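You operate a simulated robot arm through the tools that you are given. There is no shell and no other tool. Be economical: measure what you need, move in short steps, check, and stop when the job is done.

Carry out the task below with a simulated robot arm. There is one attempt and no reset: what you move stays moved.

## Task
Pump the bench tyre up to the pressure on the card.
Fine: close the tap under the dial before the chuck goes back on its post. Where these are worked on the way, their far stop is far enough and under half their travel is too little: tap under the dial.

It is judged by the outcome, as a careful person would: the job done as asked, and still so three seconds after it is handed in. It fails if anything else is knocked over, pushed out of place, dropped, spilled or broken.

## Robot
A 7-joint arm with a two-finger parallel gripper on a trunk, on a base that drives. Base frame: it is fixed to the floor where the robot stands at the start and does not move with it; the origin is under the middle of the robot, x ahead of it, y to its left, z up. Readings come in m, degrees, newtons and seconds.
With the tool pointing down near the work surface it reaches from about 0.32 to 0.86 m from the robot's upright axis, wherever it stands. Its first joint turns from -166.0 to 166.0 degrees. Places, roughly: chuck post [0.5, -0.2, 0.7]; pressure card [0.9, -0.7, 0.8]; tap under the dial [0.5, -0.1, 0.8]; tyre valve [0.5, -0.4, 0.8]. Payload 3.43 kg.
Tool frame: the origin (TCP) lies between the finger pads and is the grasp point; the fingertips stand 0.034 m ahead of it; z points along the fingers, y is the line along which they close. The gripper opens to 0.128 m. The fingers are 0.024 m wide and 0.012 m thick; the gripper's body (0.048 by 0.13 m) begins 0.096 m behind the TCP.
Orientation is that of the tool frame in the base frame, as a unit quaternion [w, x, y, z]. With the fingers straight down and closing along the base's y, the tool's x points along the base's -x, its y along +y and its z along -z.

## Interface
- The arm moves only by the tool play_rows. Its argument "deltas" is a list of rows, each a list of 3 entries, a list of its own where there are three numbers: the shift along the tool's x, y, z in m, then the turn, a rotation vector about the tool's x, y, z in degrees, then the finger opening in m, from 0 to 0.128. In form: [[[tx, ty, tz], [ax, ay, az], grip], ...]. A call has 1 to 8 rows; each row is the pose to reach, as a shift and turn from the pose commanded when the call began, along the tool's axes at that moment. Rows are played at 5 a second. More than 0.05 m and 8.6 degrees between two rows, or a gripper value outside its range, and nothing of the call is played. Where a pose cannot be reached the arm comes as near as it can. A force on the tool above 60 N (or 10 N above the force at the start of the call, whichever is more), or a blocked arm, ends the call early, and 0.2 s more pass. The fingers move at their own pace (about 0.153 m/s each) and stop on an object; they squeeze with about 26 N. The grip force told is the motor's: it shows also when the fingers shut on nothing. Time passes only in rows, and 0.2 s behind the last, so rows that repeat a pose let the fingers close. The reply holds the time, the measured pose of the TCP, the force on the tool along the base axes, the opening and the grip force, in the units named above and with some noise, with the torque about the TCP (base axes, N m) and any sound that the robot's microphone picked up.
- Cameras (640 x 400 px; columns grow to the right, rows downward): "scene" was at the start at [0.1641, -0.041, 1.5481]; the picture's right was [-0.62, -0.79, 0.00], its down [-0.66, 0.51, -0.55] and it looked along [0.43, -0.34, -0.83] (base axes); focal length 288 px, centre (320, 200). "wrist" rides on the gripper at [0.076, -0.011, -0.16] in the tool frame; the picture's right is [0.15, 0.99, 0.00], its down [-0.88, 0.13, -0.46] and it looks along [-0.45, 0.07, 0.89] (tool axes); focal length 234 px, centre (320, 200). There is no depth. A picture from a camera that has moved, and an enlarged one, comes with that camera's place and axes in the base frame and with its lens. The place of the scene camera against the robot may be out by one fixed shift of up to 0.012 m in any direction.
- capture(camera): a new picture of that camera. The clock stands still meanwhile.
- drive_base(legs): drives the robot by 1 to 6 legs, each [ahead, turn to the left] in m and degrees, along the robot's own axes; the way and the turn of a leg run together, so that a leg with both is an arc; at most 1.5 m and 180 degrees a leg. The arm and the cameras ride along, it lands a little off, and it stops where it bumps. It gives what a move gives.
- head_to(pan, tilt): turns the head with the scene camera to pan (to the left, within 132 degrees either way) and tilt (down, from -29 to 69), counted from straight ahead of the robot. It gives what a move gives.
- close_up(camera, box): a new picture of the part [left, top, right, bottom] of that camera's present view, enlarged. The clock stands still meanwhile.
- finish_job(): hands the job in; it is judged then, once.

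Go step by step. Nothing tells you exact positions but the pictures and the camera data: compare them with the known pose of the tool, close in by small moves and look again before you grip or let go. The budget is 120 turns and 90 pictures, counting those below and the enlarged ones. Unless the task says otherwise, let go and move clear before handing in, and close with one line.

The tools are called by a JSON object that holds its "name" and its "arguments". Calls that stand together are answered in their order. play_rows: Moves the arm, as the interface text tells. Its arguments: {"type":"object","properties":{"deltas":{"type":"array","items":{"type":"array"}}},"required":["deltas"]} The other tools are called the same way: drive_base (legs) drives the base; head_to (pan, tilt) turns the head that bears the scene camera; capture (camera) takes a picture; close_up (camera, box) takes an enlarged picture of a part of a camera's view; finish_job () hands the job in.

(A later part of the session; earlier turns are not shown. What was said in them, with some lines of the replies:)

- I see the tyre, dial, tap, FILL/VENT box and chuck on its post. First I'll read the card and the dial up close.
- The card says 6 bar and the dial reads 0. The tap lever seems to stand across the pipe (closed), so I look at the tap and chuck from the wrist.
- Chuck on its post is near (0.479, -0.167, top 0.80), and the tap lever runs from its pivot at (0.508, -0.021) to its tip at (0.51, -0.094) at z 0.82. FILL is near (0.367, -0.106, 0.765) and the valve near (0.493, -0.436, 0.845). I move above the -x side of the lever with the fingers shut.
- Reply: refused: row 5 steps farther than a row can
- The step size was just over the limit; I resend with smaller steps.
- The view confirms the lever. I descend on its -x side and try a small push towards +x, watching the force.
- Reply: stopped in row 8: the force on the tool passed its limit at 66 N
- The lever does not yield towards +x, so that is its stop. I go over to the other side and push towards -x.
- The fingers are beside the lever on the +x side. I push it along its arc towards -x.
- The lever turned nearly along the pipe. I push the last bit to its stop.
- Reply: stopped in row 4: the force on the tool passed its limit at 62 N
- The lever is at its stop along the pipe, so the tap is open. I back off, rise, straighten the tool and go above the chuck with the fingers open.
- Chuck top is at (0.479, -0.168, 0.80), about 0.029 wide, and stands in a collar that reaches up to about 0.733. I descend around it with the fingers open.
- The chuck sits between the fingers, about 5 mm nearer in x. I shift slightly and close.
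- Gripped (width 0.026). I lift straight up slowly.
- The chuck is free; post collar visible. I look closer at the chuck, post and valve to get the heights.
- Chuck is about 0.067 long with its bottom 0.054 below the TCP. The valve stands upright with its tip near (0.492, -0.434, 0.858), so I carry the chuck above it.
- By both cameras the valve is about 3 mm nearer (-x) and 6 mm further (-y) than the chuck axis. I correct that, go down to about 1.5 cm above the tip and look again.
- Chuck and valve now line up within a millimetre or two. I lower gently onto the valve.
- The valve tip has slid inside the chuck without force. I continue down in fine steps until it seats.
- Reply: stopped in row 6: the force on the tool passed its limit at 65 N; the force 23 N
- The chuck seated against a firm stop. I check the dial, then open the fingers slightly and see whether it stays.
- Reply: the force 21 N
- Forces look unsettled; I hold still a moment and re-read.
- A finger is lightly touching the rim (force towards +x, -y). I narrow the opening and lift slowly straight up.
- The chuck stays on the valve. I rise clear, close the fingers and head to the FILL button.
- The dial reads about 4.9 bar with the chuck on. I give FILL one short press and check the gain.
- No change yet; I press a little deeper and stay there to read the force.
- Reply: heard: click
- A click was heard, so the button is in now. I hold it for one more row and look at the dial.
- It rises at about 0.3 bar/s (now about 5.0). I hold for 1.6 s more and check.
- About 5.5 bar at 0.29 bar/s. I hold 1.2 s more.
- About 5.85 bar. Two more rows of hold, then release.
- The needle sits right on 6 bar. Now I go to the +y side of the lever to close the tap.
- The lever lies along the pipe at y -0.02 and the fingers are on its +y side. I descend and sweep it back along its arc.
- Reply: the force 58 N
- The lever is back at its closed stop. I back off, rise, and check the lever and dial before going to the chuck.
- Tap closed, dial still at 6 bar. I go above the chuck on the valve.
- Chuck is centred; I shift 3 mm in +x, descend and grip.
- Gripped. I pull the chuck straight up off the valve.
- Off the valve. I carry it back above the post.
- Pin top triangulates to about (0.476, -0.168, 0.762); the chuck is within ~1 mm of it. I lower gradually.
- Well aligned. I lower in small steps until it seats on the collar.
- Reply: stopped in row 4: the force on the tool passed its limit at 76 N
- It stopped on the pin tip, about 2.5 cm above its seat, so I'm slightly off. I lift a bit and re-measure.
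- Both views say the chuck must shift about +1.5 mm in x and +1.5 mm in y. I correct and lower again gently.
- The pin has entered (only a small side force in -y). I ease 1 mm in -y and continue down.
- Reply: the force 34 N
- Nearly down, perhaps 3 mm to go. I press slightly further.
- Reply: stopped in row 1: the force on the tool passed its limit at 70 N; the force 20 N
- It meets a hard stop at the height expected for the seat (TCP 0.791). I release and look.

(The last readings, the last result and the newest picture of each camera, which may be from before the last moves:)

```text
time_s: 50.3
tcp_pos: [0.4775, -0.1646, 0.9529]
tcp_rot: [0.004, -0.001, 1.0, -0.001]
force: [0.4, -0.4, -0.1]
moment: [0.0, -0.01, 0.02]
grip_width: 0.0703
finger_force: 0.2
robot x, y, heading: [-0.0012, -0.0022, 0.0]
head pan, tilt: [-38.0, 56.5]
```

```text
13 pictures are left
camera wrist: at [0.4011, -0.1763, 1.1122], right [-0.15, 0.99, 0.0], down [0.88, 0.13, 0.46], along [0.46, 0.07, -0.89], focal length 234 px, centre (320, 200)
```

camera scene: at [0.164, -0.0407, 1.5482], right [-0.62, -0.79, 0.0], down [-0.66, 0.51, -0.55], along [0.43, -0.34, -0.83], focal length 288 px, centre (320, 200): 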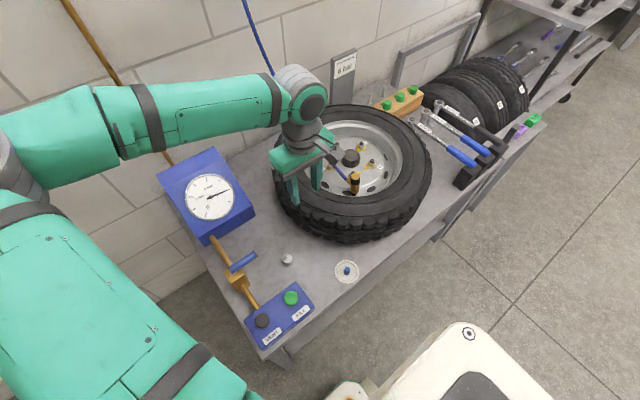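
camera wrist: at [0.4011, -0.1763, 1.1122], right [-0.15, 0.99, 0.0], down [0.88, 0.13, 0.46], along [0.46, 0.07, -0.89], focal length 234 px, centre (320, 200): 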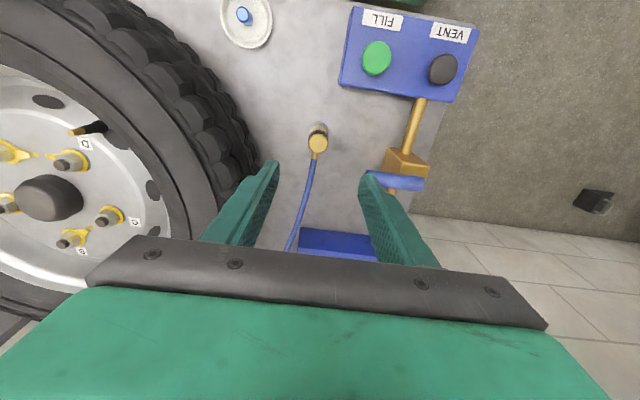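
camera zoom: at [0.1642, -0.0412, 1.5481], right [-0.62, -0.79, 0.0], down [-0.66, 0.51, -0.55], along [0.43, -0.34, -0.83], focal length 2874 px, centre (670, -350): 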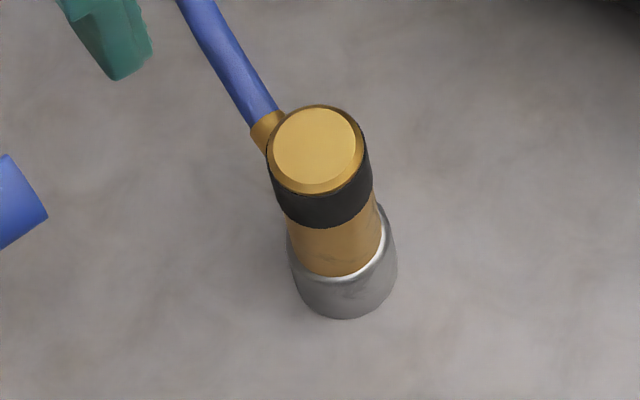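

The chuck sits on its post exactly as at the start. I rise clear and take one final overview.

{"name": "play_rows", "arguments": {"deltas": [[[0, 0, -0.045], [0, 0, 0], 0.07], [[0, 0, -0.09], [0, 0, 0], 0.07], [[0, 0, -0.13], [0, 0, 0], 0.07]]}}

{"name": "capture", "arguments": {"camera": "scene"}}

```text
time_s: 51.1
tcp_pos: [0.478, -0.1633, 1.0829]
tcp_rot: [0.003, -0.002, 1.0, 0.0]
force: [0.1, -0.5, 0.1]
moment: [0.0, 0.02, 0.02]
grip_width: 0.07
finger_force: 0.0
robot x, y, heading: [-0.0016, -0.0013, -0.2]
head pan, tilt: [-38.0, 56.5]
```

```text
12 pictures are left
camera scene: at [0.1642, -0.0412, 1.5481], right [-0.62, -0.79, 0.0], down [-0.66, 0.51, -0.55], along [0.43, -0.34, -0.83], focal length 288 px, centre (320, 200)
```

scene: 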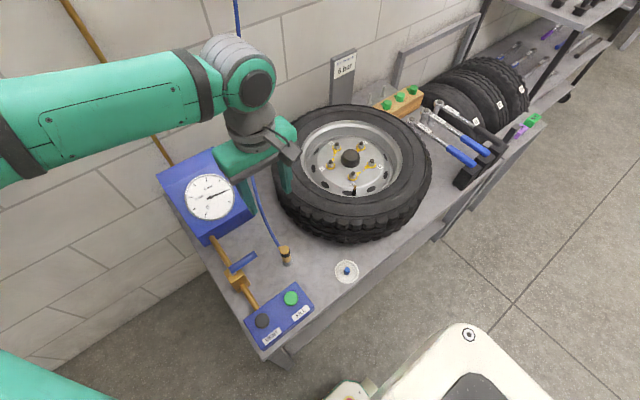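

The dial still shows 6 bar, the tap is closed, the chuck is back on its post and nothing else has moved. I hand the job in.

{"name": "finish_job", "arguments": {}}

```text
The job is handed in.
```

The bench tyre is pumped to 6 bar by the dial; I closed the tap under the dial before putting the chuck back on its post.
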